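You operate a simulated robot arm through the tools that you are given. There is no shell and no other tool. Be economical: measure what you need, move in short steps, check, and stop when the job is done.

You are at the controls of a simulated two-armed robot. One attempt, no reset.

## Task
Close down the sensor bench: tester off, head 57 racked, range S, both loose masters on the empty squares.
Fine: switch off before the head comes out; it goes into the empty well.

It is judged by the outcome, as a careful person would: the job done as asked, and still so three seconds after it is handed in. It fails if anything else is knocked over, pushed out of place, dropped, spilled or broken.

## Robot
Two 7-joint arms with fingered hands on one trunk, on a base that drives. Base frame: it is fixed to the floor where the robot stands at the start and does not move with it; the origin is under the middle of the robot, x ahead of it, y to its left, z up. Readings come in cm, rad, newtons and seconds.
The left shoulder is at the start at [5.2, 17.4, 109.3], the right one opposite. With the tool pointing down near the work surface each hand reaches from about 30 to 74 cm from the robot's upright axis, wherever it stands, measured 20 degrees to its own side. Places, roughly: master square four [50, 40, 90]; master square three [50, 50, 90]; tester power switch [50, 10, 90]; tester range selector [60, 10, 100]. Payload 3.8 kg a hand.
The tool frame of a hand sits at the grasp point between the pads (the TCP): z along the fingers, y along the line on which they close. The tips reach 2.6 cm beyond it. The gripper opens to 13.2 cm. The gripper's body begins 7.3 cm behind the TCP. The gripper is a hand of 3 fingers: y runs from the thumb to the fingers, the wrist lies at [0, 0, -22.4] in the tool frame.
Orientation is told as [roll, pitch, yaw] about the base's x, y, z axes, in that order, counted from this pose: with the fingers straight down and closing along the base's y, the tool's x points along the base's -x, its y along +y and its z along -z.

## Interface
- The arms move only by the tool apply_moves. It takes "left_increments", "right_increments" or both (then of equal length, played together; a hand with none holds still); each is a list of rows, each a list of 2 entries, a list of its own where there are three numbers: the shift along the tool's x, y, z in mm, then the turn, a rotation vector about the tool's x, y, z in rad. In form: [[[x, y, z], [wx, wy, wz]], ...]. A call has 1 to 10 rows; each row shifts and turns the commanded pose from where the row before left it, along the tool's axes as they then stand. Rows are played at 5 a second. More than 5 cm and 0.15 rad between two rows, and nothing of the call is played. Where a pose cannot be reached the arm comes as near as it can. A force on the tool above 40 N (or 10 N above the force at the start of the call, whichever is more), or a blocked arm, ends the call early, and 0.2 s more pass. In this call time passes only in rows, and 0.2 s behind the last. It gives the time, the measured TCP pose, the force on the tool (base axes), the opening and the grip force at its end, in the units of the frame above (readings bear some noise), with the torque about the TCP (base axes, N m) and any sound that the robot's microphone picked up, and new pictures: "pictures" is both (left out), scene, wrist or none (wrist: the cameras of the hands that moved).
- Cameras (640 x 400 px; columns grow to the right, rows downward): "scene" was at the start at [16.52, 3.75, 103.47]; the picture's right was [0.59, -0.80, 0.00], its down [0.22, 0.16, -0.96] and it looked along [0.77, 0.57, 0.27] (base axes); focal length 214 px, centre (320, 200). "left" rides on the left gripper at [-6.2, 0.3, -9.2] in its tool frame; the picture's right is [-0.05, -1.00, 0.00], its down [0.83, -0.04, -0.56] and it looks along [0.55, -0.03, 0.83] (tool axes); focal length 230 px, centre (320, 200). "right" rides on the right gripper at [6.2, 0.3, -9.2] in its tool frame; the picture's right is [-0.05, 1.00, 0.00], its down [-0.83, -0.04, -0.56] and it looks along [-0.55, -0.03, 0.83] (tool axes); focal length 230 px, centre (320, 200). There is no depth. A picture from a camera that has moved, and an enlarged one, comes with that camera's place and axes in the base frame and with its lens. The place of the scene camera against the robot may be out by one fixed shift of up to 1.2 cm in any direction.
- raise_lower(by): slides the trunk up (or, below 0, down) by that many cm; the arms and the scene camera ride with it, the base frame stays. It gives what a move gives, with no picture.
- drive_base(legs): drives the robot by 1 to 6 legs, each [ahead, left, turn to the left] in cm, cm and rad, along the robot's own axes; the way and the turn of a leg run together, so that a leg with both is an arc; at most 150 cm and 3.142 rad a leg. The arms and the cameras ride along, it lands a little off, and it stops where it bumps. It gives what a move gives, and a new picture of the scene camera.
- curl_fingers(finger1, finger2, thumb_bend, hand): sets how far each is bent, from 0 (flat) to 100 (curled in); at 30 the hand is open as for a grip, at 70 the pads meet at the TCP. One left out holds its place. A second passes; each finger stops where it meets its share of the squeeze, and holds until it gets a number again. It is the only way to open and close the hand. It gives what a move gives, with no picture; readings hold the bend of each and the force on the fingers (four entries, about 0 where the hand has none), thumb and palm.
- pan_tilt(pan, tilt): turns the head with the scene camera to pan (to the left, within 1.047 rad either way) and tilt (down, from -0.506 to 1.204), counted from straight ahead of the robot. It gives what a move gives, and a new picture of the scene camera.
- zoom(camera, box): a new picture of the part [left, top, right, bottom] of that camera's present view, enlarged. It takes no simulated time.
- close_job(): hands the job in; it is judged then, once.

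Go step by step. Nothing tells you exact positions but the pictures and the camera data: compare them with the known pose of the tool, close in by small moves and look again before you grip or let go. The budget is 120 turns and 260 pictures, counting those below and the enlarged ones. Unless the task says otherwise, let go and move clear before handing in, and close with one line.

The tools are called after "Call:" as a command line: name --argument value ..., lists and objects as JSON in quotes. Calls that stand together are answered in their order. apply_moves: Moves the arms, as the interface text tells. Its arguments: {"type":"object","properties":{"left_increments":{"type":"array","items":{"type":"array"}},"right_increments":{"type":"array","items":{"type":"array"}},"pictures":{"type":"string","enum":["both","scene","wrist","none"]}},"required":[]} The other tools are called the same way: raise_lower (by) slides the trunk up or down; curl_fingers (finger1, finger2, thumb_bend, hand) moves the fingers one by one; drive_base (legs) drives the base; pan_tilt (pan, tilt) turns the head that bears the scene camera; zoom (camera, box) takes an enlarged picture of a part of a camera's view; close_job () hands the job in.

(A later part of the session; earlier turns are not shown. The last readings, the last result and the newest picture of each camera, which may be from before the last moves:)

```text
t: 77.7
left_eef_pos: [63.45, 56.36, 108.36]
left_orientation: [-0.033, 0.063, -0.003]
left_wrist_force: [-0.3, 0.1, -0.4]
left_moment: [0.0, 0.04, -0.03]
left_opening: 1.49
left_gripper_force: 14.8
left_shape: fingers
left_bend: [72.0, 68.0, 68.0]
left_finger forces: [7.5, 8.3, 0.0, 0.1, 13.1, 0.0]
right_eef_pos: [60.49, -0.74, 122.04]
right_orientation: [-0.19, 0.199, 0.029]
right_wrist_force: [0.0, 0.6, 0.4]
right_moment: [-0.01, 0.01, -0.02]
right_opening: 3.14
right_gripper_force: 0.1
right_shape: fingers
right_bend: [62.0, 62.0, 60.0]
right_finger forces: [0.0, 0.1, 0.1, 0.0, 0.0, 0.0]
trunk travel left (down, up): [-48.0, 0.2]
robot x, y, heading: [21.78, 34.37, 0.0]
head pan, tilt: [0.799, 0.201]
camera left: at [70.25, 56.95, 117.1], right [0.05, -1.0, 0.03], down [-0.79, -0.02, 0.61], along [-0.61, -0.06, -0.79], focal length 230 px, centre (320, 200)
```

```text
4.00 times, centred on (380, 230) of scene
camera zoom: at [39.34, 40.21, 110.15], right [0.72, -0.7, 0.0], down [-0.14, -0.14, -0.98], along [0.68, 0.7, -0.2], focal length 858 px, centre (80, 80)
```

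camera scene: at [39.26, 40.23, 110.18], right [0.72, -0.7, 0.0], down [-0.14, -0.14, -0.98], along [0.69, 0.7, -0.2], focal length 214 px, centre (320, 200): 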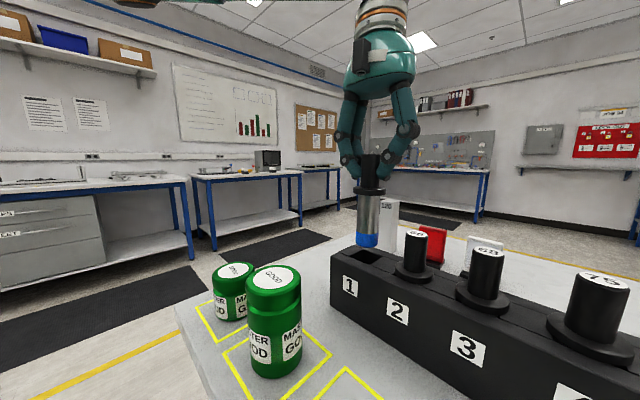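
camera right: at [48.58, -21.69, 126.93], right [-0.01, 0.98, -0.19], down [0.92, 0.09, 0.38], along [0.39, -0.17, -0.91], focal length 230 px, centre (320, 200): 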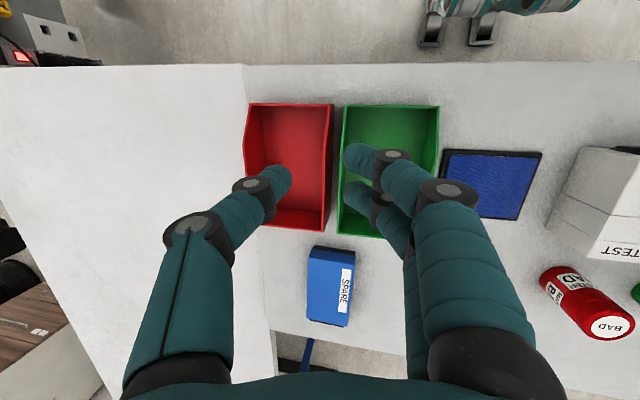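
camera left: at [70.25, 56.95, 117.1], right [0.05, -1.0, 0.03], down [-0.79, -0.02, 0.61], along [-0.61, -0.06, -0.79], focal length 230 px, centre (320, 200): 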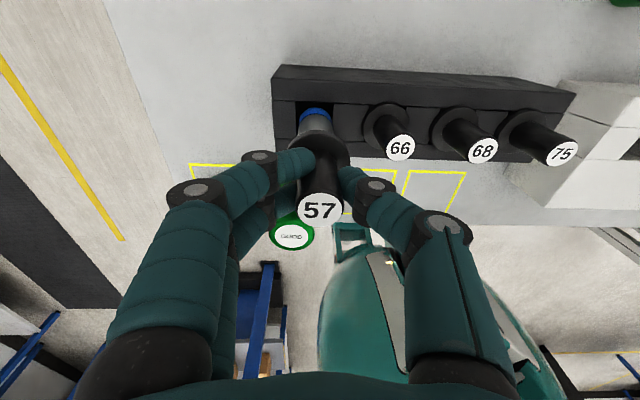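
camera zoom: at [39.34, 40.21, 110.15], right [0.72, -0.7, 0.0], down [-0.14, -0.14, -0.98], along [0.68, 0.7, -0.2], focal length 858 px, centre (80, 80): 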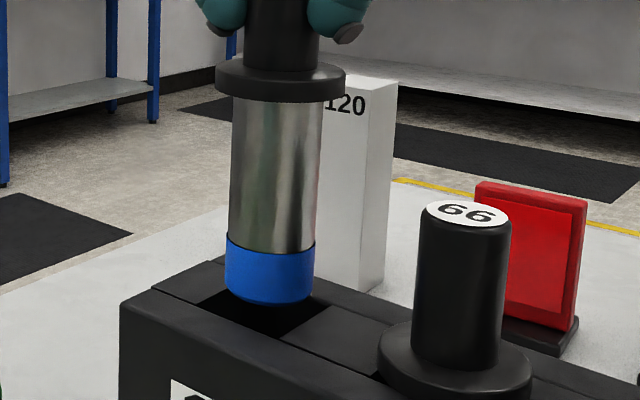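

Call:
apply_moves --left_increments '[[[0, 0, 6], [0, 0, 0]], [[0, 0, 6], [0, 0, 0]], [[0, 0, 6], [0, 0, 0]]]' --pictures "none"

Call:
zoom --camera "scene" --box '[320, 180, 440, 280]'

```text
t: 78.5
left_eef_pos: [63.26, 56.51, 106.66]
left_orientation: [-0.033, 0.065, -0.002]
left_wrist_force: [0.3, 0.3, -0.9]
left_moment: [0.01, -0.01, 0.0]
left_opening: 1.47
left_gripper_force: 14.1
left_shape: fingers
left_bend: [72.0, 68.0, 68.0]
left_finger forces: [7.9, 8.3, 0.0, 0.0, 13.1, 0.0]
left hand out of reach, approached as far as the arm can: row 1
right_eef_pos: [60.5, -0.74, 122.08]
right_orientation: [-0.19, 0.199, 0.028]
right_wrist_force: [0.1, -0.9, 0.0]
right_moment: [0.01, -0.01, 0.0]
right_opening: 3.18
right_gripper_force: 0.0
right_shape: fingers
right_bend: [62.0, 62.0, 60.0]
right_finger forces: [0.0, 0.0, 0.0, 0.0, 0.0, 0.0]
trunk travel left (down, up): [-48.0, 0.2]
robot x, y, heading: [21.91, 34.42, -0.0]
head pan, tilt: [0.799, 0.201]
```

```text
4.00 times, centred on (380, 230) of scene
camera zoom: at [39.35, 40.22, 110.15], right [0.72, -0.7, 0.0], down [-0.14, -0.14, -0.98], along [0.68, 0.7, -0.2], focal length 858 px, centre (80, 80)
```

zoom: 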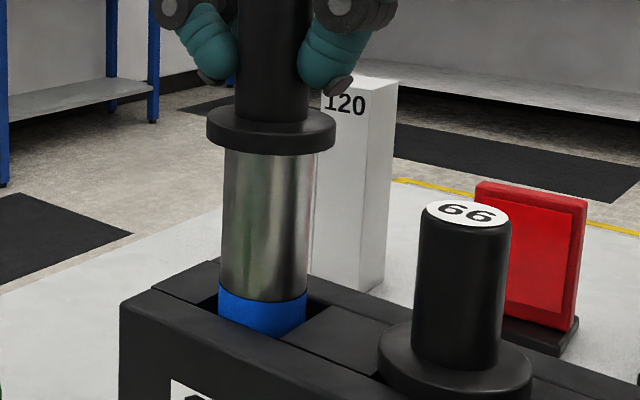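

Tip is inside the well with no contact force. Continuing down gently.

Call:
apply_moves --left_increments '[[[0, 0, 8], [0, 0, 0]], [[0, 0, 8], [0, 0, 0]], [[0, 0, 8], [0, 0, 0]]]' --pictures "wrist"

Call:
zoom --camera "scene" --box '[320, 180, 440, 280]'

```text
t: 79.3
left_eef_pos: [63.0, 56.47, 104.18]
left_orientation: [-0.032, 0.064, -0.003]
left_wrist_force: [0.7, -0.2, 0.1]
left_moment: [-0.03, -0.09, -0.03]
left_opening: 1.48
left_gripper_force: 15.4
left_shape: fingers
left_bend: [72.0, 68.0, 68.0]
left_finger forces: [9.7, 8.0, 0.1, 0.0, 13.5, 0.0]
right_eef_pos: [60.55, -0.72, 122.07]
right_orientation: [-0.19, 0.198, 0.028]
right_wrist_force: [-0.7, 0.6, -0.3]
right_moment: [0.0, 0.0, -0.01]
right_opening: 3.16
right_gripper_force: 0.1
right_shape: fingers
right_bend: [62.0, 62.0, 60.0]
right_finger forces: [0.0, 0.0, 0.0, 0.0, 0.1, 0.0]
trunk travel left (down, up): [-48.0, 0.2]
robot x, y, heading: [21.31, 34.18, 0.001]
head pan, tilt: [0.799, 0.201]
camera left: at [69.73, 57.02, 113.07], right [0.05, -1.0, 0.03], down [-0.79, -0.02, 0.61], along [-0.61, -0.06, -0.79], focal length 230 px, centre (320, 200)
```

left: 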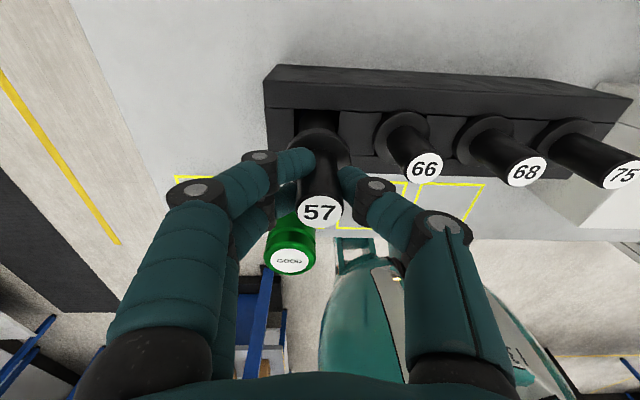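

```text
4.00 times, centred on (380, 230) of scene
camera zoom: at [39.36, 40.21, 110.15], right [0.72, -0.7, 0.0], down [-0.14, -0.14, -0.98], along [0.68, 0.7, -0.2], focal length 858 px, centre (80, 80)
```

zoom: 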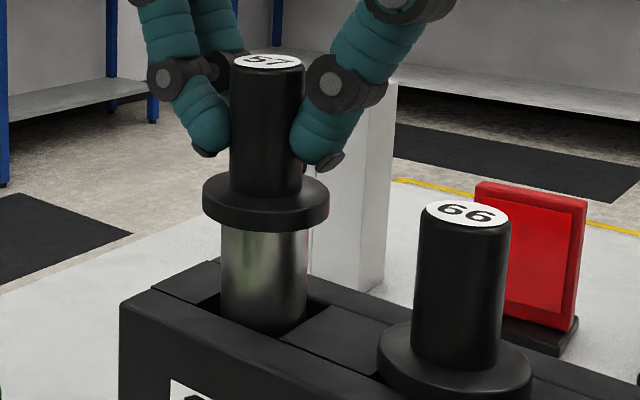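

Call:
apply_moves --left_increments '[[[-2.5, -1, 6], [0, 0, 0]], [[0, 0, 8], [0, 0, 0]], [[0, 0, 8], [0, 0, 0]]]' --pictures "none"

Call:
zoom --camera "scene" --box '[320, 180, 440, 280]'

```text
t: 80.1
left_eef_pos: [62.93, 56.74, 102.35]
left_orientation: [-0.033, 0.058, -0.002]
left_wrist_force: [9.8, -1.0, 3.8]
left_moment: [-0.05, -0.26, -0.01]
left_opening: 1.52
left_gripper_force: 19.2
left_shape: fingers
left_bend: [73.0, 68.0, 68.0]
left_finger forces: [14.4, 7.7, 0.1, 0.0, 15.5, 0.0]
left hand out of reach, approached as far as the arm can: row 1, 3
right_eef_pos: [60.6, -0.86, 122.08]
right_orientation: [-0.191, 0.201, 0.028]
right_wrist_force: [0.0, -0.7, 0.4]
right_moment: [-0.01, 0.0, -0.01]
right_opening: 3.18
right_gripper_force: 0.1
right_shape: fingers
right_bend: [62.0, 62.0, 60.0]
right_finger forces: [0.0, 0.0, 0.0, 0.0, 0.0, 0.0]
trunk travel left (down, up): [-48.0, 0.2]
robot x, y, heading: [21.85, 34.74, -0.005]
head pan, tilt: [0.799, 0.201]
```

```text
4.00 times, centred on (380, 230) of scene
camera zoom: at [39.47, 40.19, 110.14], right [0.71, -0.7, 0.0], down [-0.14, -0.14, -0.98], along [0.68, 0.7, -0.2], focal length 858 px, centre (80, 80)
```

zoom: 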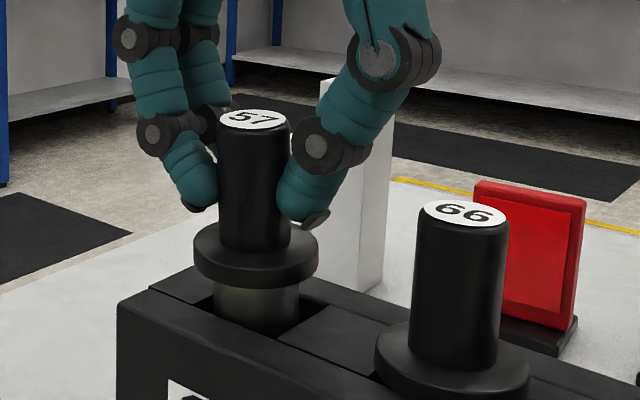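

Call:
drive_base --legs '[[0.5, -0.2, 0]]'

Call:
apply_moves --left_increments '[[[0, 0, 4], [0, 0, 0]], [[0, 0, 4], [0, 0, 0]]]' --pictures "none"

Call:
zoom --camera "scene" --box '[320, 180, 440, 280]'

```text
t: 80.8
left_eef_pos: [63.04, 56.5, 102.13]
left_orientation: [-0.031, 0.066, -0.002]
left_wrist_force: [0.2, 0.2, -0.5]
left_moment: [-0.02, -0.09, -0.01]
left_opening: 1.5
left_gripper_force: 15.2
left_shape: fingers
left_bend: [73.0, 68.0, 68.0]
left_finger forces: [8.1, 8.7, 0.1, 0.0, 13.4, 0.0]
right_eef_pos: [60.91, -0.87, 122.02]
right_orientation: [-0.192, 0.199, 0.029]
right_wrist_force: [0.5, -0.3, -0.4]
right_moment: [0.01, 0.02, -0.02]
right_opening: 3.15
right_gripper_force: 0.0
right_shape: fingers
right_bend: [62.0, 62.0, 60.0]
right_finger forces: [0.0, 0.0, 0.0, 0.0, 0.0, 0.0]
trunk travel left (down, up): [-48.0, 0.2]
robot x, y, heading: [21.94, 34.35, -0.0]
head pan, tilt: [0.799, 0.201]
camera scene: at [39.79, 40.04, 110.16], right [0.72, -0.7, 0.0], down [-0.14, -0.14, -0.98], along [0.68, 0.7, -0.2], focal length 214 px, centre (320, 200)
```

scene: 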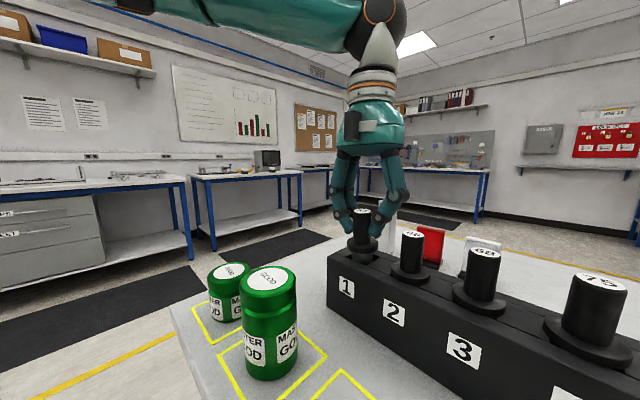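

```text
t: 81.4
left_eef_pos: [63.07, 56.59, 101.54]
left_orientation: [-0.036, 0.06, -0.002]
left_wrist_force: [5.2, 0.0, 1.9]
left_moment: [0.02, -0.15, 0.03]
left_opening: 1.49
left_gripper_force: 17.4
left_shape: fingers
left_bend: [73.0, 68.0, 68.0]
left_finger forces: [10.8, 8.6, 0.0, 0.0, 14.0, 0.1]
right_eef_pos: [61.1, -0.95, 122.09]
right_orientation: [-0.19, 0.198, 0.028]
right_wrist_force: [0.2, 0.3, 0.5]
right_moment: [0.01, 0.03, 0.03]
right_opening: 3.14
right_gripper_force: 0.0
right_shape: fingers
right_bend: [62.0, 62.0, 60.0]
right_finger forces: [0.1, 0.1, 0.0, 0.1, 0.0, 0.0]
trunk travel left (down, up): [-48.0, 0.2]
robot x, y, heading: [21.86, 34.65, -0.003]
head pan, tilt: [0.799, 0.201]
```

```text
4.00 times, centred on (380, 230) of scene
camera zoom: at [39.89, 40.01, 110.15], right [0.72, -0.7, 0.0], down [-0.14, -0.14, -0.98], along [0.68, 0.7, -0.2], focal length 858 px, centre (80, 80)
```

zoom: 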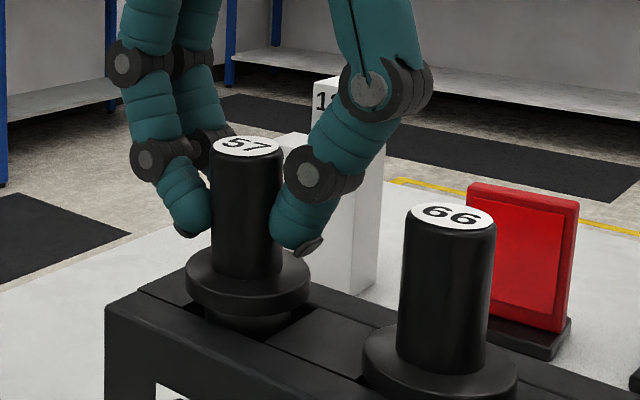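

Call:
apply_moves --left_increments '[[[-1.5, 0, 4], [0, 0, 0]], [[-1, 0, 4], [0, 0, 0]], [[-0.5, 0, 3], [0, 0, 0]]]' --pictures "none"

Call:
zoom --camera "scene" --box '[320, 180, 440, 280]'

```text
t: 82.2
left_eef_pos: [63.05, 56.79, 100.59]
left_orientation: [-0.035, 0.056, -0.002]
left_wrist_force: [14.3, -0.3, 12.9]
left_moment: [-0.05, -0.33, -0.02]
left_opening: 1.5
left_gripper_force: 21.6
left_shape: fingers
left_bend: [73.0, 69.0, 68.0]
left_finger forces: [16.5, 8.1, 0.0, 0.0, 17.8, 0.1]
left hand out of reach, approached as far as the arm can: row 1
right_eef_pos: [60.96, -0.94, 122.14]
right_orientation: [-0.188, 0.2, 0.028]
right_wrist_force: [0.1, -0.2, 0.2]
right_moment: [0.01, 0.01, -0.01]
right_opening: 3.18
right_gripper_force: 0.0
right_shape: fingers
right_bend: [62.0, 62.0, 60.0]
right_finger forces: [0.0, 0.0, 0.0, 0.0, 0.0, 0.0]
trunk travel left (down, up): [-48.0, 0.2]
robot x, y, heading: [22.62, 34.36, -0.004]
head pan, tilt: [0.799, 0.201]
```

```text
4.00 times, centred on (380, 230) of scene
camera zoom: at [39.91, 39.98, 110.18], right [0.72, -0.7, 0.0], down [-0.14, -0.14, -0.98], along [0.68, 0.7, -0.2], focal length 858 px, centre (80, 80)
```

zoom: 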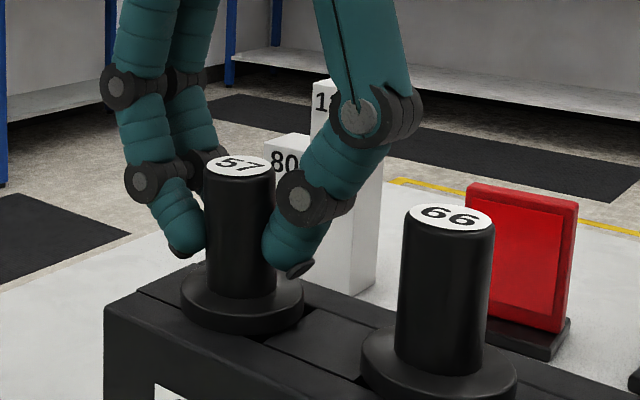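

Collar is down on the rack. Release gently.

Call:
curl_fingers --hand "left" --finger1 55 --finger2 55 --thumb_bend 57

Call:
zoom --camera "scene" --box '[320, 180, 440, 280]'

Call:
zoom --camera "left" --box '[200, 60, 440, 260]'

```text
t: 83.2
left_eef_pos: [62.65, 56.9, 100.39]
left_orientation: [-0.033, 0.065, -0.002]
left_wrist_force: [-0.1, 0.7, 0.1]
left_moment: [-0.02, 0.02, -0.01]
left_opening: 4.84
left_gripper_force: 0.0
left_shape: fingers
left_bend: [55.0, 55.0, 56.0]
left_finger forces: [0.0, 0.0, 0.1, 0.2, 0.0, 0.0]
right_eef_pos: [61.02, -1.07, 121.95]
right_orientation: [-0.19, 0.199, 0.028]
right_wrist_force: [-0.6, -0.4, 0.6]
right_moment: [0.0, -0.03, 0.02]
right_opening: 3.15
right_gripper_force: 0.1
right_shape: fingers
right_bend: [62.0, 62.0, 60.0]
right_finger forces: [0.1, 0.1, 0.0, 0.0, 0.0, 0.0]
trunk travel left (down, up): [-48.0, 0.2]
robot x, y, heading: [22.26, 34.53, -0.004]
head pan, tilt: [0.799, 0.201]
```

```text
4.00 times, centred on (380, 230) of scene
camera zoom: at [39.83, 40.01, 110.15], right [0.72, -0.7, 0.0], down [-0.14, -0.14, -0.98], along [0.68, 0.7, -0.2], focal length 858 px, centre (80, 80)
```

zoom: 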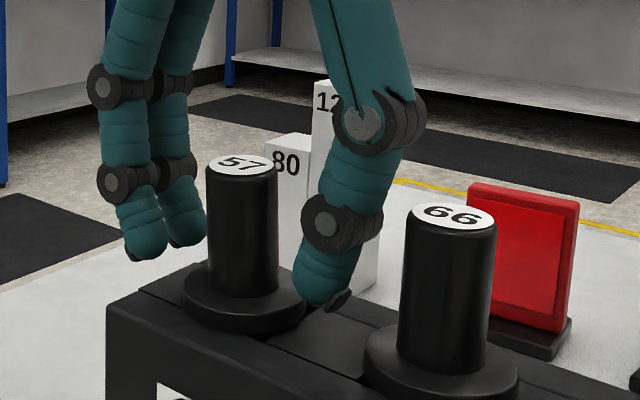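

```text
2.00 times, centred on (320, 160) of left
camera zoom: at [69.55, 57.46, 109.2], right [0.05, -1.0, 0.03], down [-0.79, -0.02, 0.61], along [-0.61, -0.06, -0.79], focal length 460 px, centre (320, 280)
```

zoom: 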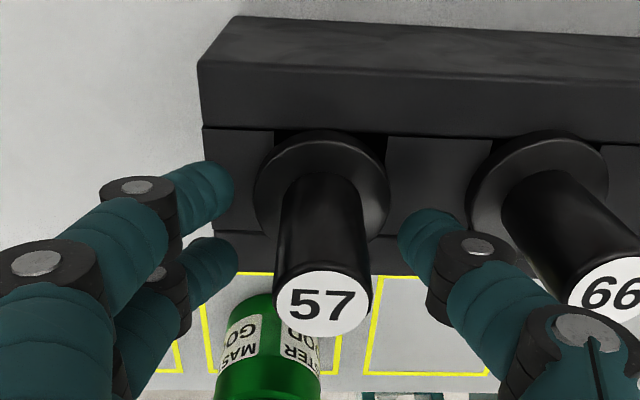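

Call:
apply_moves --left_increments '[[[1, 0, -15], [0, 0, 0]], [[1, 0, -15], [0, 0, 0]], [[1, 0, -20], [0, 0, 0]], [[20, 0, -30], [0, 0, 0]], [[20, 0, -30], [-0.03, -0.06, 0]]]' --pictures "both"

Call:
zoom --camera "left" --box '[200, 20, 520, 220]'

```text
t: 84.4
left_eef_pos: [59.18, 56.98, 111.71]
left_orientation: [0.0, 0.004, -0.001]
left_wrist_force: [-0.6, 0.5, -0.5]
left_moment: [-0.04, -0.01, 0.01]
left_opening: 4.88
left_gripper_force: 0.0
left_shape: fingers
left_bend: [55.0, 55.0, 56.0]
left_finger forces: [0.0, 0.1, 0.0, 0.1, 0.0, 0.1]
right_eef_pos: [60.9, -1.01, 122.19]
right_orientation: [-0.19, 0.197, 0.028]
right_wrist_force: [-0.3, 0.3, -0.3]
right_moment: [0.0, -0.02, 0.02]
right_opening: 3.17
right_gripper_force: 0.0
right_shape: fingers
right_bend: [62.0, 62.0, 60.0]
right_finger forces: [0.0, 0.0, 0.0, 0.0, 0.0, 0.0]
trunk travel left (down, up): [-48.0, 0.2]
robot x, y, heading: [22.32, 34.41, -0.005]
head pan, tilt: [0.799, 0.201]
camera scene: at [39.72, 39.99, 110.19], right [0.72, -0.7, 0.0], down [-0.14, -0.14, -0.98], along [0.69, 0.7, -0.2], focal length 214 px, centre (320, 200)
camera left: at [65.5, 57.25, 120.93], right [0.05, -1.0, 0.0], down [-0.83, -0.04, 0.56], along [-0.56, -0.03, -0.83], focal length 230 px, centre (320, 200)
```

scene: 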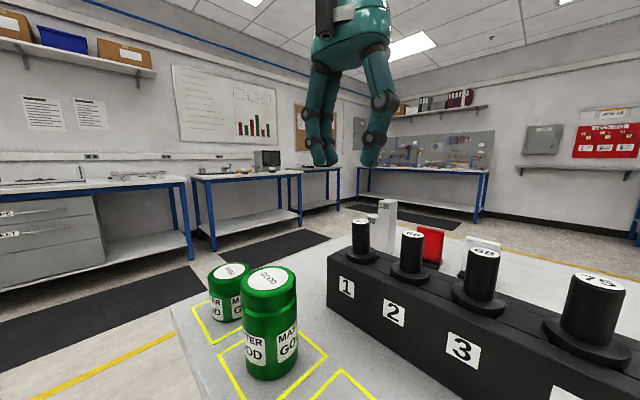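
left: 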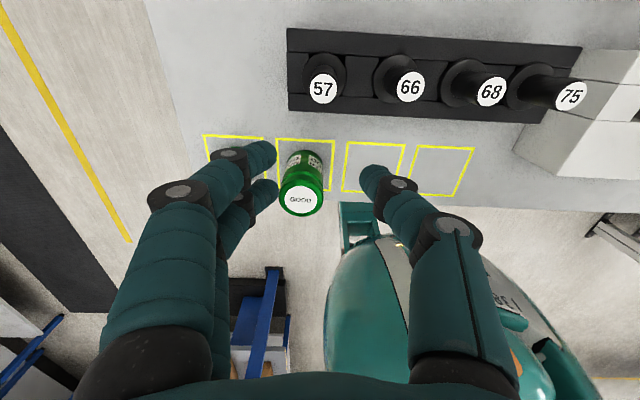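

```text
2.00 times, centred on (360, 120) of left
camera zoom: at [65.5, 57.25, 120.93], right [0.05, -1.0, 0.0], down [-0.83, -0.04, 0.56], along [-0.56, -0.03, -0.83], focal length 460 px, centre (240, 360)
```

zoom: 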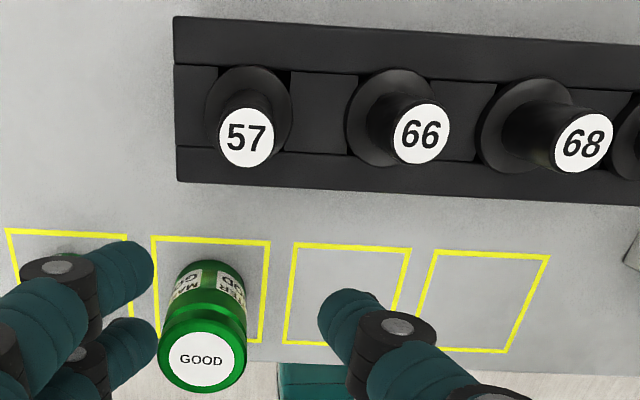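

Head 57 is racked in well 1. Next the GOOD master behind the tester (~[75.6, 25.5]); drive right to face it, then tilt the hand forward for reach.

Call:
drive_base --legs '[[0, -30, 0]]'

Call:
curl_fingers --hand "left" --finger1 38 --finger2 38 --thumb_bend 38

Call:
apply_moves --left_increments '[[[0, 0, 0], [0, -0.14, 0]], [[0, 0, 0], [0, -0.14, 0]], [[-20, 0, 0], [0, -0.14, 0]], [[-30, 0, 0], [0, 0, 0]], [[-30, 0, 0], [0, 0, 0]]]' --pictures "both"

```text
t: 87.7
left_eef_pos: [59.35, 26.83, 111.63]
left_orientation: [-0.003, 0.003, -0.002]
left_wrist_force: [0.3, 0.5, 0.0]
left_moment: [0.0, 0.0, 0.01]
left_opening: 4.86
left_gripper_force: 0.1
left_shape: fingers
left_bend: [55.0, 55.0, 56.0]
left_finger forces: [0.1, 0.0, 0.0, 0.0, 0.0, 0.1]
right_eef_pos: [60.82, -31.15, 121.97]
right_orientation: [-0.191, 0.199, 0.027]
right_wrist_force: [0.1, 0.2, 0.1]
right_moment: [-0.03, 0.0, -0.03]
right_opening: 3.16
right_gripper_force: 0.0
right_shape: fingers
right_bend: [62.0, 62.0, 60.0]
right_finger forces: [0.1, 0.0, 0.0, 0.0, 0.0, 0.0]
trunk travel left (down, up): [-48.0, 0.2]
robot x, y, heading: [22.15, 4.11, -0.003]
head pan, tilt: [0.799, 0.201]
camera scene: at [39.75, 9.87, 110.15], right [0.71, -0.7, 0.0], down [-0.14, -0.14, -0.98], along [0.69, 0.7, -0.2], focal length 214 px, centre (320, 200)
```

scene: 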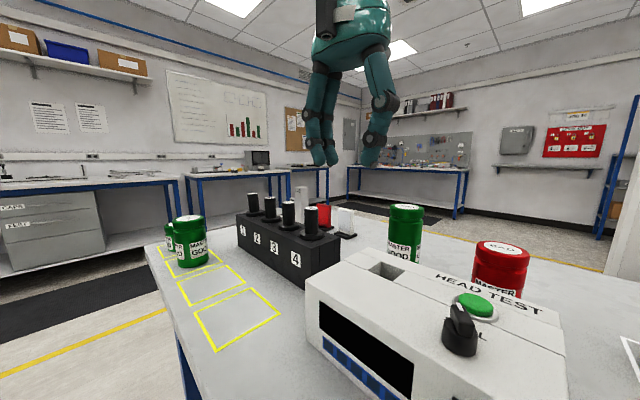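

```text
t: 88.7
left_eef_pos: [59.31, 26.79, 111.7]
left_orientation: [-0.001, 0.006, -0.002]
left_wrist_force: [1.0, -0.7, -0.3]
left_moment: [0.01, -0.02, -0.02]
left_opening: 10.75
left_gripper_force: 0.1
left_shape: fingers
left_bend: [38.0, 38.0, 38.0]
left_finger forces: [0.1, 0.1, 0.0, 0.1, 0.0, 0.1]
right_eef_pos: [60.89, -31.07, 122.03]
right_orientation: [-0.19, 0.2, 0.027]
right_wrist_force: [0.4, 0.8, -0.1]
right_moment: [-0.01, 0.03, 0.02]
right_opening: 3.17
right_gripper_force: 0.0
right_shape: fingers
right_bend: [62.0, 62.0, 60.0]
right_finger forces: [0.0, 0.1, 0.1, 0.0, 0.0, 0.0]
trunk travel left (down, up): [-48.0, 0.2]
robot x, y, heading: [22.41, 4.5, -0.008]
head pan, tilt: [0.799, 0.201]
```

```text
t: 89.8
left_eef_pos: [66.82, 26.93, 114.62]
left_orientation: [-0.002, -0.416, -0.001]
left_wrist_force: [0.4, 0.3, -0.1]
left_moment: [0.0, 0.01, -0.01]
left_opening: 10.79
left_gripper_force: 0.1
left_shape: fingers
left_bend: [38.0, 38.0, 38.0]
left_finger forces: [0.0, 0.1, 0.0, 0.0, 0.1, 0.0]
right_eef_pos: [61.01, -31.08, 121.99]
right_orientation: [-0.19, 0.201, 0.029]
right_wrist_force: [0.9, 0.7, 1.2]
right_moment: [-0.02, 0.02, 0.01]
right_opening: 3.16
right_gripper_force: 0.1
right_shape: fingers
right_bend: [62.0, 62.0, 60.0]
right_finger forces: [0.0, 0.0, 0.1, 0.0, 0.0, 0.0]
trunk travel left (down, up): [-48.0, 0.2]
robot x, y, heading: [22.3, 4.4, -0.005]
head pan, tilt: [0.799, 0.201]
camera scene: at [39.79, 9.87, 110.13], right [0.71, -0.7, 0.0], down [-0.14, -0.14, -0.98], along [0.69, 0.7, -0.2], focal length 214 px, centre (320, 200)
camera left: at [68.77, 27.08, 125.55], right [0.05, -1.0, 0.02], down [-0.98, -0.04, 0.17], along [-0.17, -0.03, -0.98], focal length 230 px, centre (320, 200)
```

scene: 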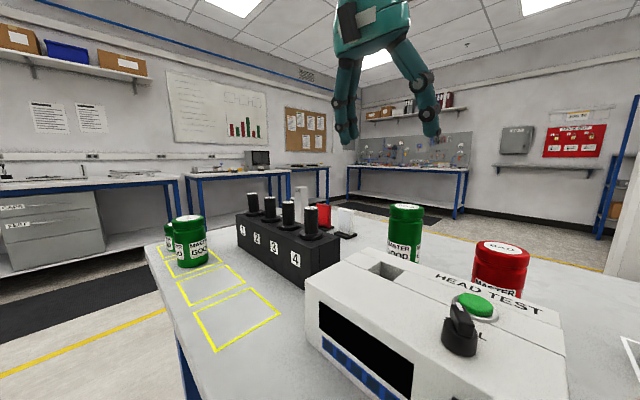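
left: 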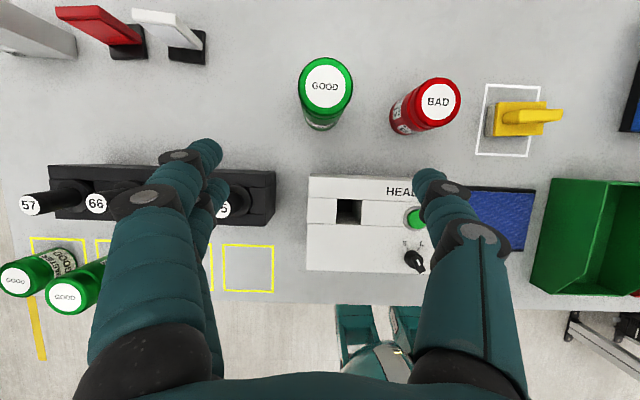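

GOOD master at about [75.8, 26.2]. With this tilt the approach is nearly straight along the tool axis.

Call:
apply_moves --left_increments '[[[-3, -2, 40], [0, 0, 0]], [[-3, -2, 40], [0, 0, 0]], [[-3, -2, 40], [0, 0, 0]]]' --pictures "both"

```text
t: 90.7
left_eef_pos: [72.52, 26.36, 103.98]
left_orientation: [-0.002, -0.416, 0.0]
left_wrist_force: [-0.1, 0.4, -0.5]
left_moment: [0.01, 0.02, 0.01]
left_opening: 10.78
left_gripper_force: 0.0
left_shape: fingers
left_bend: [38.0, 38.0, 38.0]
left_finger forces: [0.0, 0.0, 0.1, 0.0, 0.0, 0.0]
right_eef_pos: [60.98, -31.04, 122.0]
right_orientation: [-0.191, 0.202, 0.028]
right_wrist_force: [0.0, 0.7, -0.4]
right_moment: [-0.04, 0.0, 0.03]
right_opening: 3.16
right_gripper_force: 0.0
right_shape: fingers
right_bend: [62.0, 62.0, 60.0]
right_finger forces: [0.0, 0.0, 0.0, 0.1, 0.0, 0.0]
trunk travel left (down, up): [-48.0, 0.2]
robot x, y, heading: [22.07, 4.27, -0.003]
head pan, tilt: [0.799, 0.201]
camera scene: at [39.83, 9.93, 110.11], right [0.71, -0.7, 0.0], down [-0.14, -0.14, -0.98], along [0.69, 0.7, -0.2], focal length 214 px, centre (320, 200)
camera left: at [74.58, 26.59, 114.85], right [0.05, -1.0, 0.02], down [-0.98, -0.04, 0.17], along [-0.17, -0.03, -0.98], focal length 230 px, centre (320, 200)
```

scene: 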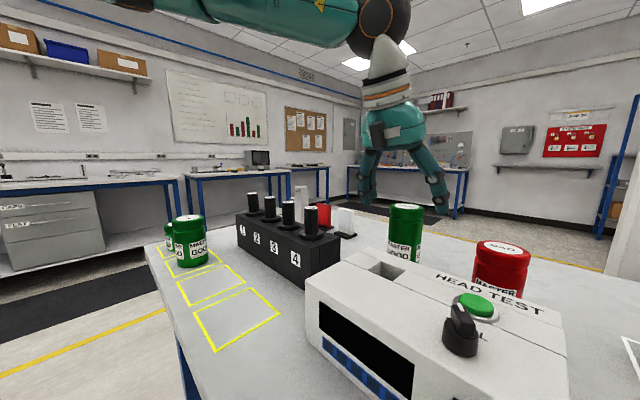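
left: 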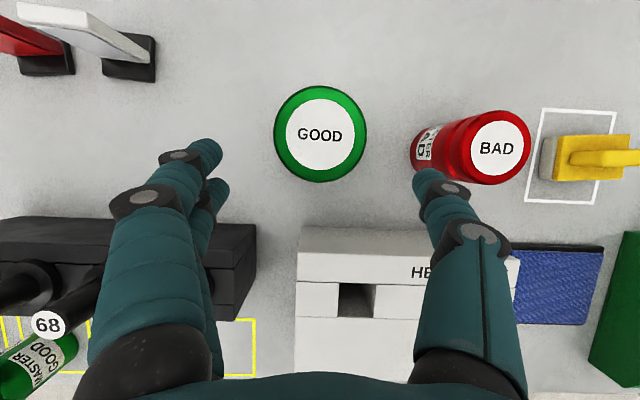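

Call:
apply_moves --left_increments '[[[-3, 0, 37], [0, 0, 0]], [[-3, 0, 36], [0, 0, 0]]]' --pictures "both"

Call:
zoom --camera "scene" --box '[330, 130, 490, 280]'

```text
t: 91.2
left_eef_pos: [73.08, 29.02, 99.15]
left_orientation: [-0.004, -0.419, 0.0]
left_wrist_force: [0.3, 0.7, -0.5]
left_moment: [-0.01, 0.02, -0.03]
left_opening: 10.77
left_gripper_force: 0.2
left_shape: fingers
left_bend: [38.0, 38.0, 38.0]
left_finger forces: [0.0, 0.0, 0.0, 0.1, 0.0, 0.0]
left hand out of reach, approached as far as the arm can: row 1, 2
right_eef_pos: [60.82, -30.99, 122.03]
right_orientation: [-0.189, 0.2, 0.026]
right_wrist_force: [0.6, 0.4, -0.1]
right_moment: [-0.04, -0.05, -0.04]
right_opening: 3.17
right_gripper_force: 0.0
right_shape: fingers
right_bend: [62.0, 62.0, 60.0]
right_finger forces: [0.0, 0.0, 0.0, 0.1, 0.1, 0.1]
trunk travel left (down, up): [-48.0, 0.2]
robot x, y, heading: [21.8, 4.51, -0.005]
head pan, tilt: [0.799, 0.201]
camera scene: at [39.76, 9.89, 110.14], right [0.71, -0.7, 0.0], down [-0.14, -0.14, -0.98], along [0.69, 0.7, -0.2], focal length 214 px, centre (320, 200)
camera left: at [75.02, 29.21, 110.03], right [0.05, -1.0, 0.02], down [-0.98, -0.04, 0.17], along [-0.17, -0.03, -0.98], focal length 230 px, centre (320, 200)
```

scene: 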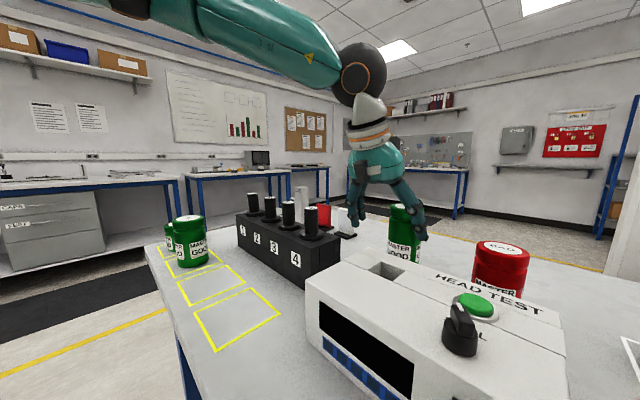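
left: 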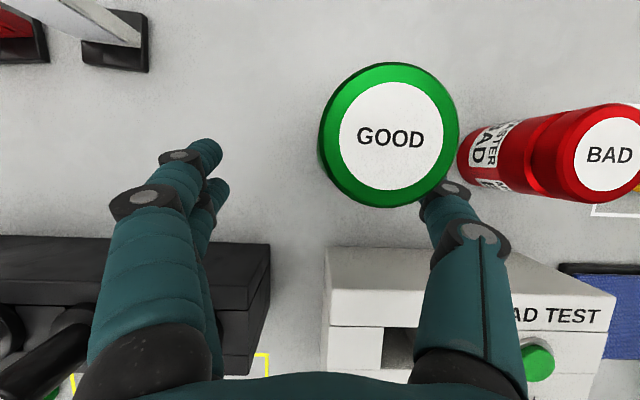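

```text
2.67 times, centred on (410, 205) of scene
camera zoom: at [39.76, 9.89, 110.14], right [0.71, -0.7, 0.0], down [-0.14, -0.14, -0.98], along [0.69, 0.7, -0.2], focal length 572 px, centre (80, 187)
```

zoom: 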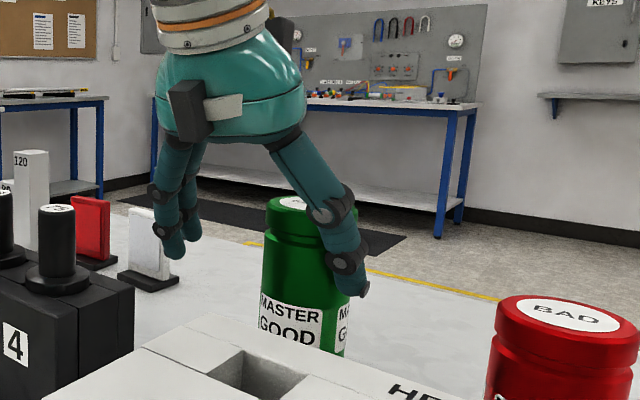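

The left arm falls short at this tilt; the jar wasn't touched. I back off, tilt the hand more forward (≈0.8 rad) and retry.

Call:
apply_moves --left_increments '[[[0, 0, -40], [0, 0, 0]], [[0, 0, -40], [0, 0, 0]], [[0, 0, 0], [0, -0.14, 0]], [[0, -10, 0], [0, -0.14, 0]], [[0, -10, 0], [0, -0.12, 0]]]' --pictures "both"

```text
t: 92.5
left_eef_pos: [69.82, 27.04, 106.54]
left_orientation: [-0.005, -0.815, 0.001]
left_wrist_force: [-0.1, 0.7, -0.3]
left_moment: [-0.03, 0.03, 0.0]
left_opening: 10.78
left_gripper_force: 0.1
left_shape: fingers
left_bend: [38.0, 38.0, 38.0]
left_finger forces: [0.0, 0.0, 0.0, 0.1, 0.0, 0.0]
right_eef_pos: [60.93, -31.05, 122.0]
right_orientation: [-0.19, 0.199, 0.029]
right_wrist_force: [0.0, 0.0, 0.4]
right_moment: [0.03, -0.01, 0.0]
right_opening: 3.17
right_gripper_force: 0.0
right_shape: fingers
right_bend: [62.0, 62.0, 60.0]
right_finger forces: [0.1, 0.1, 0.0, 0.0, 0.1, 0.1]
trunk travel left (down, up): [-48.0, 0.2]
robot x, y, heading: [22.28, 4.13, -0.003]
head pan, tilt: [0.799, 0.201]
camera scene: at [39.76, 9.88, 110.14], right [0.71, -0.7, 0.0], down [-0.14, -0.14, -0.98], along [0.69, 0.7, -0.2], focal length 214 px, centre (320, 200)
camera left: at [67.3, 27.27, 117.26], right [0.03, -1.0, 0.04], down [-0.97, -0.04, -0.22], along [0.23, -0.03, -0.97], focal length 230 px, centre (320, 200)
```

scene: 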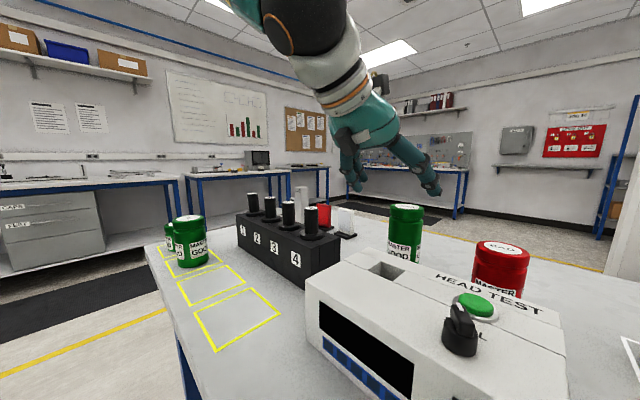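
left: 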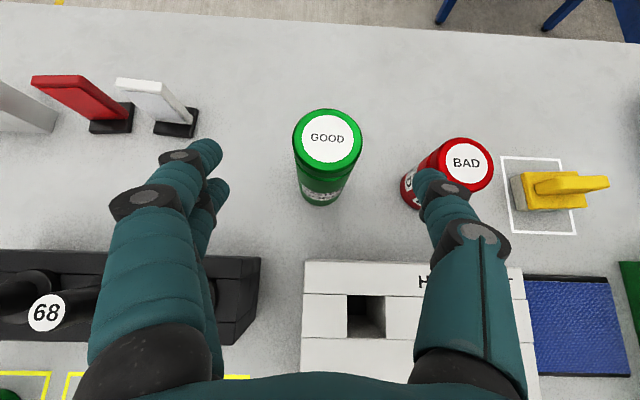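

Call:
apply_moves --left_increments '[[[8, -3, 36], [0, 0, 0]], [[8, -2, 36], [0, 0, 0]]]' --pictures "wrist"

```text
t: 93.0
left_eef_pos: [74.14, 26.51, 100.26]
left_orientation: [-0.004, -0.815, 0.0]
left_wrist_force: [0.3, -0.1, -0.2]
left_moment: [0.0, -0.03, -0.03]
left_opening: 10.78
left_gripper_force: 0.0
left_shape: fingers
left_bend: [38.0, 38.0, 38.0]
left_finger forces: [0.0, 0.1, 0.0, 0.0, 0.0, 0.1]
right_eef_pos: [60.92, -31.08, 121.9]
right_orientation: [-0.191, 0.2, 0.026]
right_wrist_force: [1.3, 0.0, 0.7]
right_moment: [-0.05, 0.02, -0.01]
right_opening: 3.12
right_gripper_force: 0.0
right_shape: fingers
right_bend: [62.0, 62.0, 60.0]
right_finger forces: [0.1, 0.1, 0.1, 0.0, 0.0, 0.0]
trunk travel left (down, up): [-48.0, 0.2]
robot x, y, heading: [22.32, 3.74, -0.002]
head pan, tilt: [0.799, 0.201]
camera left: at [71.6, 26.8, 111.09], right [0.03, -1.0, 0.04], down [-0.97, -0.04, -0.22], along [0.23, -0.03, -0.97], focal length 230 px, centre (320, 200)
```

left: 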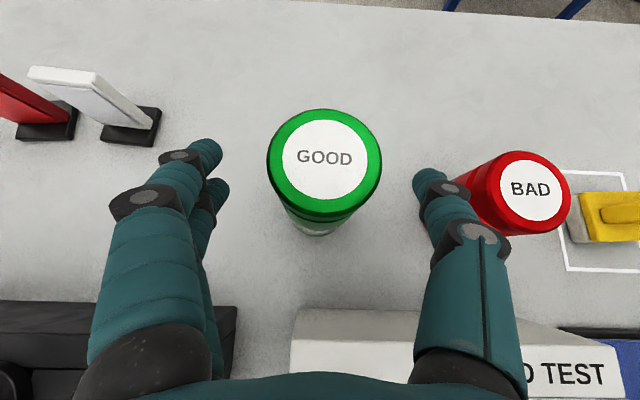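

Call:
apply_moves --left_increments '[[[4, -1, 17], [0, 0, 0]], [[4, -1, 16], [0, 0, 0]]]' --pictures "both"

Call:
zoom --camera "scene" --box '[330, 130, 490, 280]'

```text
t: 93.7
left_eef_pos: [74.64, 27.86, 98.72]
left_orientation: [-0.005, -0.814, 0.004]
left_wrist_force: [0.2, 0.0, 0.1]
left_moment: [0.03, -0.03, -0.02]
left_opening: 10.77
left_gripper_force: 0.0
left_shape: fingers
left_bend: [38.0, 38.0, 38.0]
left_finger forces: [0.0, 0.0, 0.0, 0.0, 0.0, 0.0]
left hand out of reach, approached as far as the arm can: row 1, 2
right_eef_pos: [60.84, -31.09, 122.04]
right_orientation: [-0.191, 0.199, 0.027]
right_wrist_force: [0.1, 0.1, 0.2]
right_moment: [0.0, 0.01, 0.0]
right_opening: 3.18
right_gripper_force: 0.0
right_shape: fingers
right_bend: [62.0, 62.0, 60.0]
right_finger forces: [0.1, 0.1, 0.1, 0.0, 0.0, 0.1]
trunk travel left (down, up): [-48.0, 0.2]
robot x, y, heading: [22.23, 4.02, -0.002]
head pan, tilt: [0.799, 0.201]
camera scene: at [39.74, 9.88, 110.15], right [0.71, -0.7, 0.0], down [-0.14, -0.14, -0.98], along [0.69, 0.7, -0.2], focal length 214 px, centre (320, 200)
camera left: at [72.19, 28.15, 109.51], right [0.03, -1.0, 0.04], down [-0.97, -0.04, -0.22], along [0.23, -0.03, -0.97], focal length 230 px, centre (320, 200)
```

scene: 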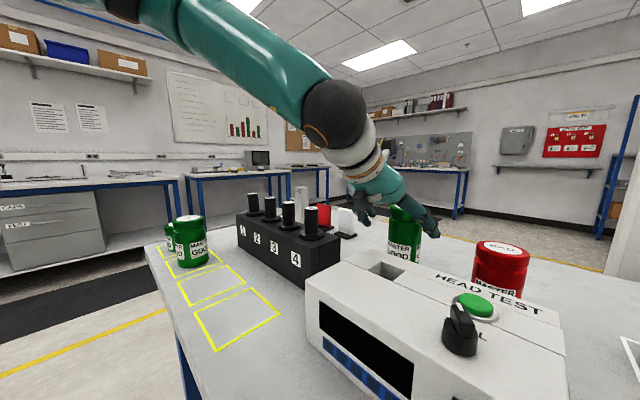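
left: 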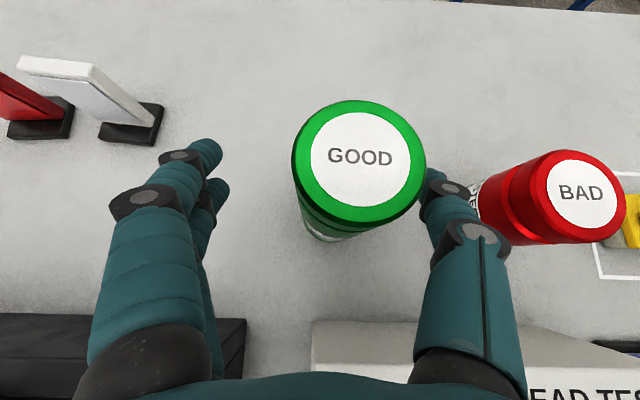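

```text
2.67 times, centred on (410, 205) of scene
camera zoom: at [39.74, 9.88, 110.15], right [0.71, -0.7, 0.0], down [-0.14, -0.14, -0.98], along [0.69, 0.7, -0.2], focal length 572 px, centre (80, 187)
```

zoom: 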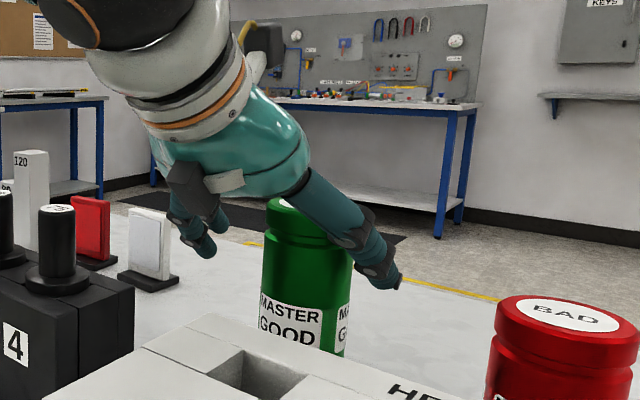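

Just short; I use the base to bring the hand around the jar.

Call:
drive_base --legs '[[0, -1.5, 0], [1.5, 0, 0]]'

Call:
zoom --camera "left" --box '[160, 60, 480, 260]'

```text
t: 94.8
left_eef_pos: [75.97, 26.46, 98.87]
left_orientation: [-0.004, -0.816, 0.004]
left_wrist_force: [-0.1, 0.3, 0.0]
left_moment: [-0.02, -0.02, 0.01]
left_opening: 10.77
left_gripper_force: 0.0
left_shape: fingers
left_bend: [38.0, 38.0, 38.0]
left_finger forces: [0.1, 0.0, 0.1, 0.0, 0.1, 0.1]
right_eef_pos: [62.13, -32.47, 122.22]
right_orientation: [-0.19, 0.195, 0.028]
right_wrist_force: [-0.9, 0.1, -0.2]
right_moment: [0.01, -0.03, -0.03]
right_opening: 3.16
right_gripper_force: 0.0
right_shape: fingers
right_bend: [62.0, 62.0, 60.0]
right_finger forces: [0.0, 0.1, 0.1, 0.1, 0.0, 0.1]
trunk travel left (down, up): [-48.0, 0.2]
robot x, y, heading: [23.72, 2.7, -0.005]
head pan, tilt: [0.799, 0.201]
camera scene: at [41.05, 8.42, 110.2], right [0.71, -0.7, 0.0], down [-0.14, -0.14, -0.98], along [0.69, 0.7, -0.2], focal length 214 px, centre (320, 200)
```

scene: 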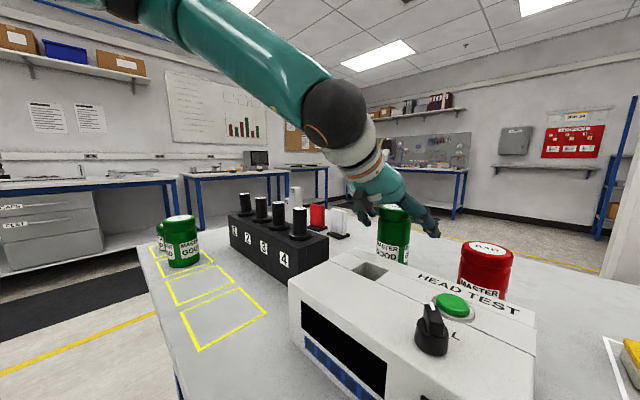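

```text
2.00 times, centred on (320, 160) of left
camera zoom: at [73.48, 26.68, 109.65], right [0.03, -1.0, 0.04], down [-0.97, -0.04, -0.23], along [0.23, -0.03, -0.97], focal length 460 px, centre (320, 280)
```

zoom: 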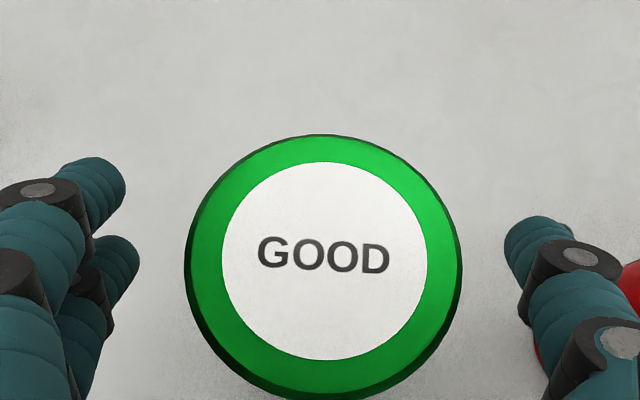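

Jar centred between the fingers. Close.

Call:
curl_fingers --hand "left" --finger1 68 --finger2 68 --thumb_bend 68

Call:
zoom --camera "left" --box '[160, 60, 480, 260]'

Call:
zoom --camera "scene" --box '[330, 150, 470, 280]'

```text
t: 95.8
left_eef_pos: [76.06, 26.42, 98.56]
left_orientation: [-0.004, -0.815, 0.002]
left_wrist_force: [0.6, 0.4, 0.0]
left_moment: [0.06, 0.02, 0.02]
left_opening: 3.45
left_gripper_force: 13.6
left_shape: fingers
left_bend: [62.0, 55.0, 63.0]
left_finger forces: [5.3, 8.0, 0.0, 0.0, 13.3, 0.0]
right_eef_pos: [62.38, -32.51, 122.06]
right_orientation: [-0.19, 0.198, 0.028]
right_wrist_force: [0.7, 0.0, 0.2]
right_moment: [-0.02, 0.03, -0.01]
right_opening: 3.17
right_gripper_force: 0.1
right_shape: fingers
right_bend: [62.0, 62.0, 60.0]
right_finger forces: [0.0, 0.0, 0.0, 0.1, 0.0, 0.0]
trunk travel left (down, up): [-48.0, 0.2]
robot x, y, heading: [23.67, 2.5, -0.006]
head pan, tilt: [0.799, 0.201]
```

```text
2.00 times, centred on (320, 160) of left
camera zoom: at [73.63, 26.65, 109.49], right [0.03, -1.0, 0.04], down [-0.97, -0.04, -0.22], along [0.22, -0.03, -0.97], focal length 460 px, centre (320, 280)
```

zoom: 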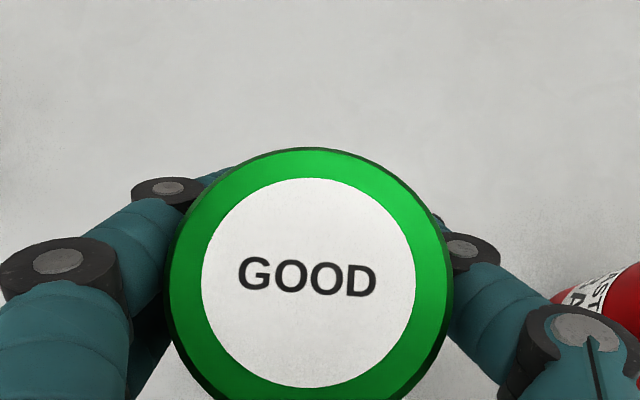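

```text
3.08 times, centred on (400, 215) of scene
camera zoom: at [41.2, 8.38, 110.15], right [0.71, -0.7, 0.0], down [-0.14, -0.14, -0.98], along [0.69, 0.7, -0.2], focal length 660 px, centre (74, 154)
```

zoom: 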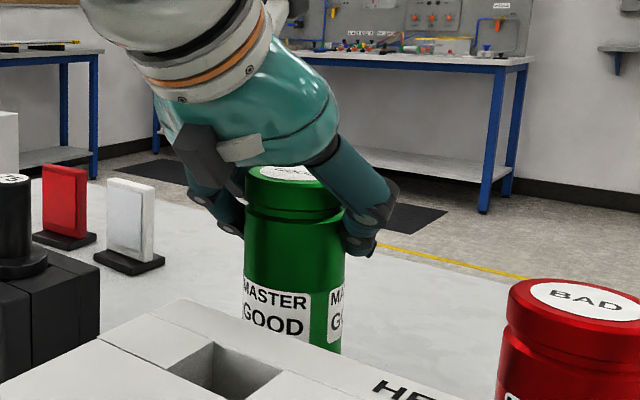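

Grip holds the jar. Lift vertically.

Call:
apply_moves --left_increments '[[[-11, 0, -10.3], [0, 0, 0]], [[-14.6, 0, -13.7], [0, 0, 0]], [[-14.6, 0, -13.7], [0, 0, 0]]]' --pictures "both"

```text
t: 96.7
left_eef_pos: [76.23, 26.35, 104.06]
left_orientation: [-0.004, -0.813, 0.0]
left_wrist_force: [0.1, -0.2, -3.3]
left_moment: [-0.02, -0.04, 0.01]
left_opening: 3.42
left_gripper_force: 13.0
left_shape: fingers
left_bend: [62.0, 55.0, 63.0]
left_finger forces: [4.9, 7.6, 0.0, 0.0, 12.7, 0.0]
right_eef_pos: [62.25, -32.72, 122.11]
right_orientation: [-0.189, 0.199, 0.029]
right_wrist_force: [0.1, 0.2, 0.1]
right_moment: [0.0, -0.02, 0.0]
right_opening: 3.17
right_gripper_force: 0.1
right_shape: fingers
right_bend: [62.0, 62.0, 60.0]
right_finger forces: [0.0, 0.1, 0.0, 0.0, 0.1, 0.0]
trunk travel left (down, up): [-48.0, 0.2]
robot x, y, heading: [23.64, 3.08, -0.003]
head pan, tilt: [0.799, 0.201]
camera scene: at [41.19, 8.36, 110.15], right [0.71, -0.7, 0.0], down [-0.14, -0.14, -0.98], along [0.69, 0.7, -0.2], focal length 214 px, centre (320, 200)
camera left: at [73.69, 26.65, 114.96], right [0.03, -1.0, 0.04], down [-0.97, -0.04, -0.22], along [0.22, -0.03, -0.97], focal length 230 px, centre (320, 200)
```

scene: 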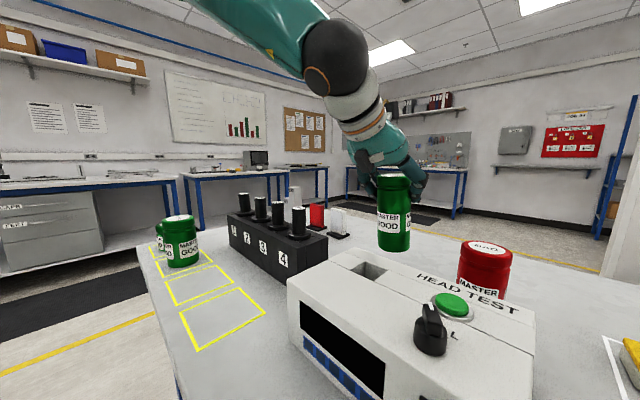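
left: 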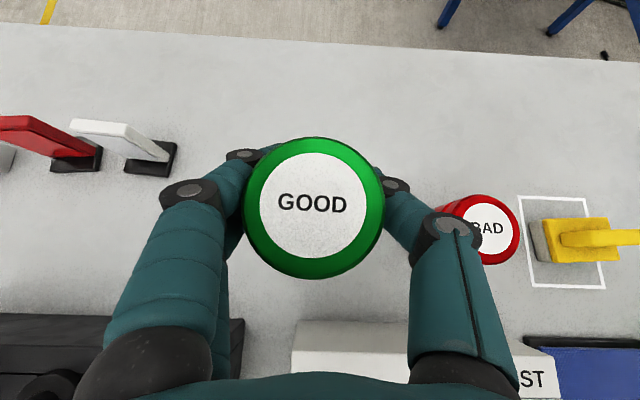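

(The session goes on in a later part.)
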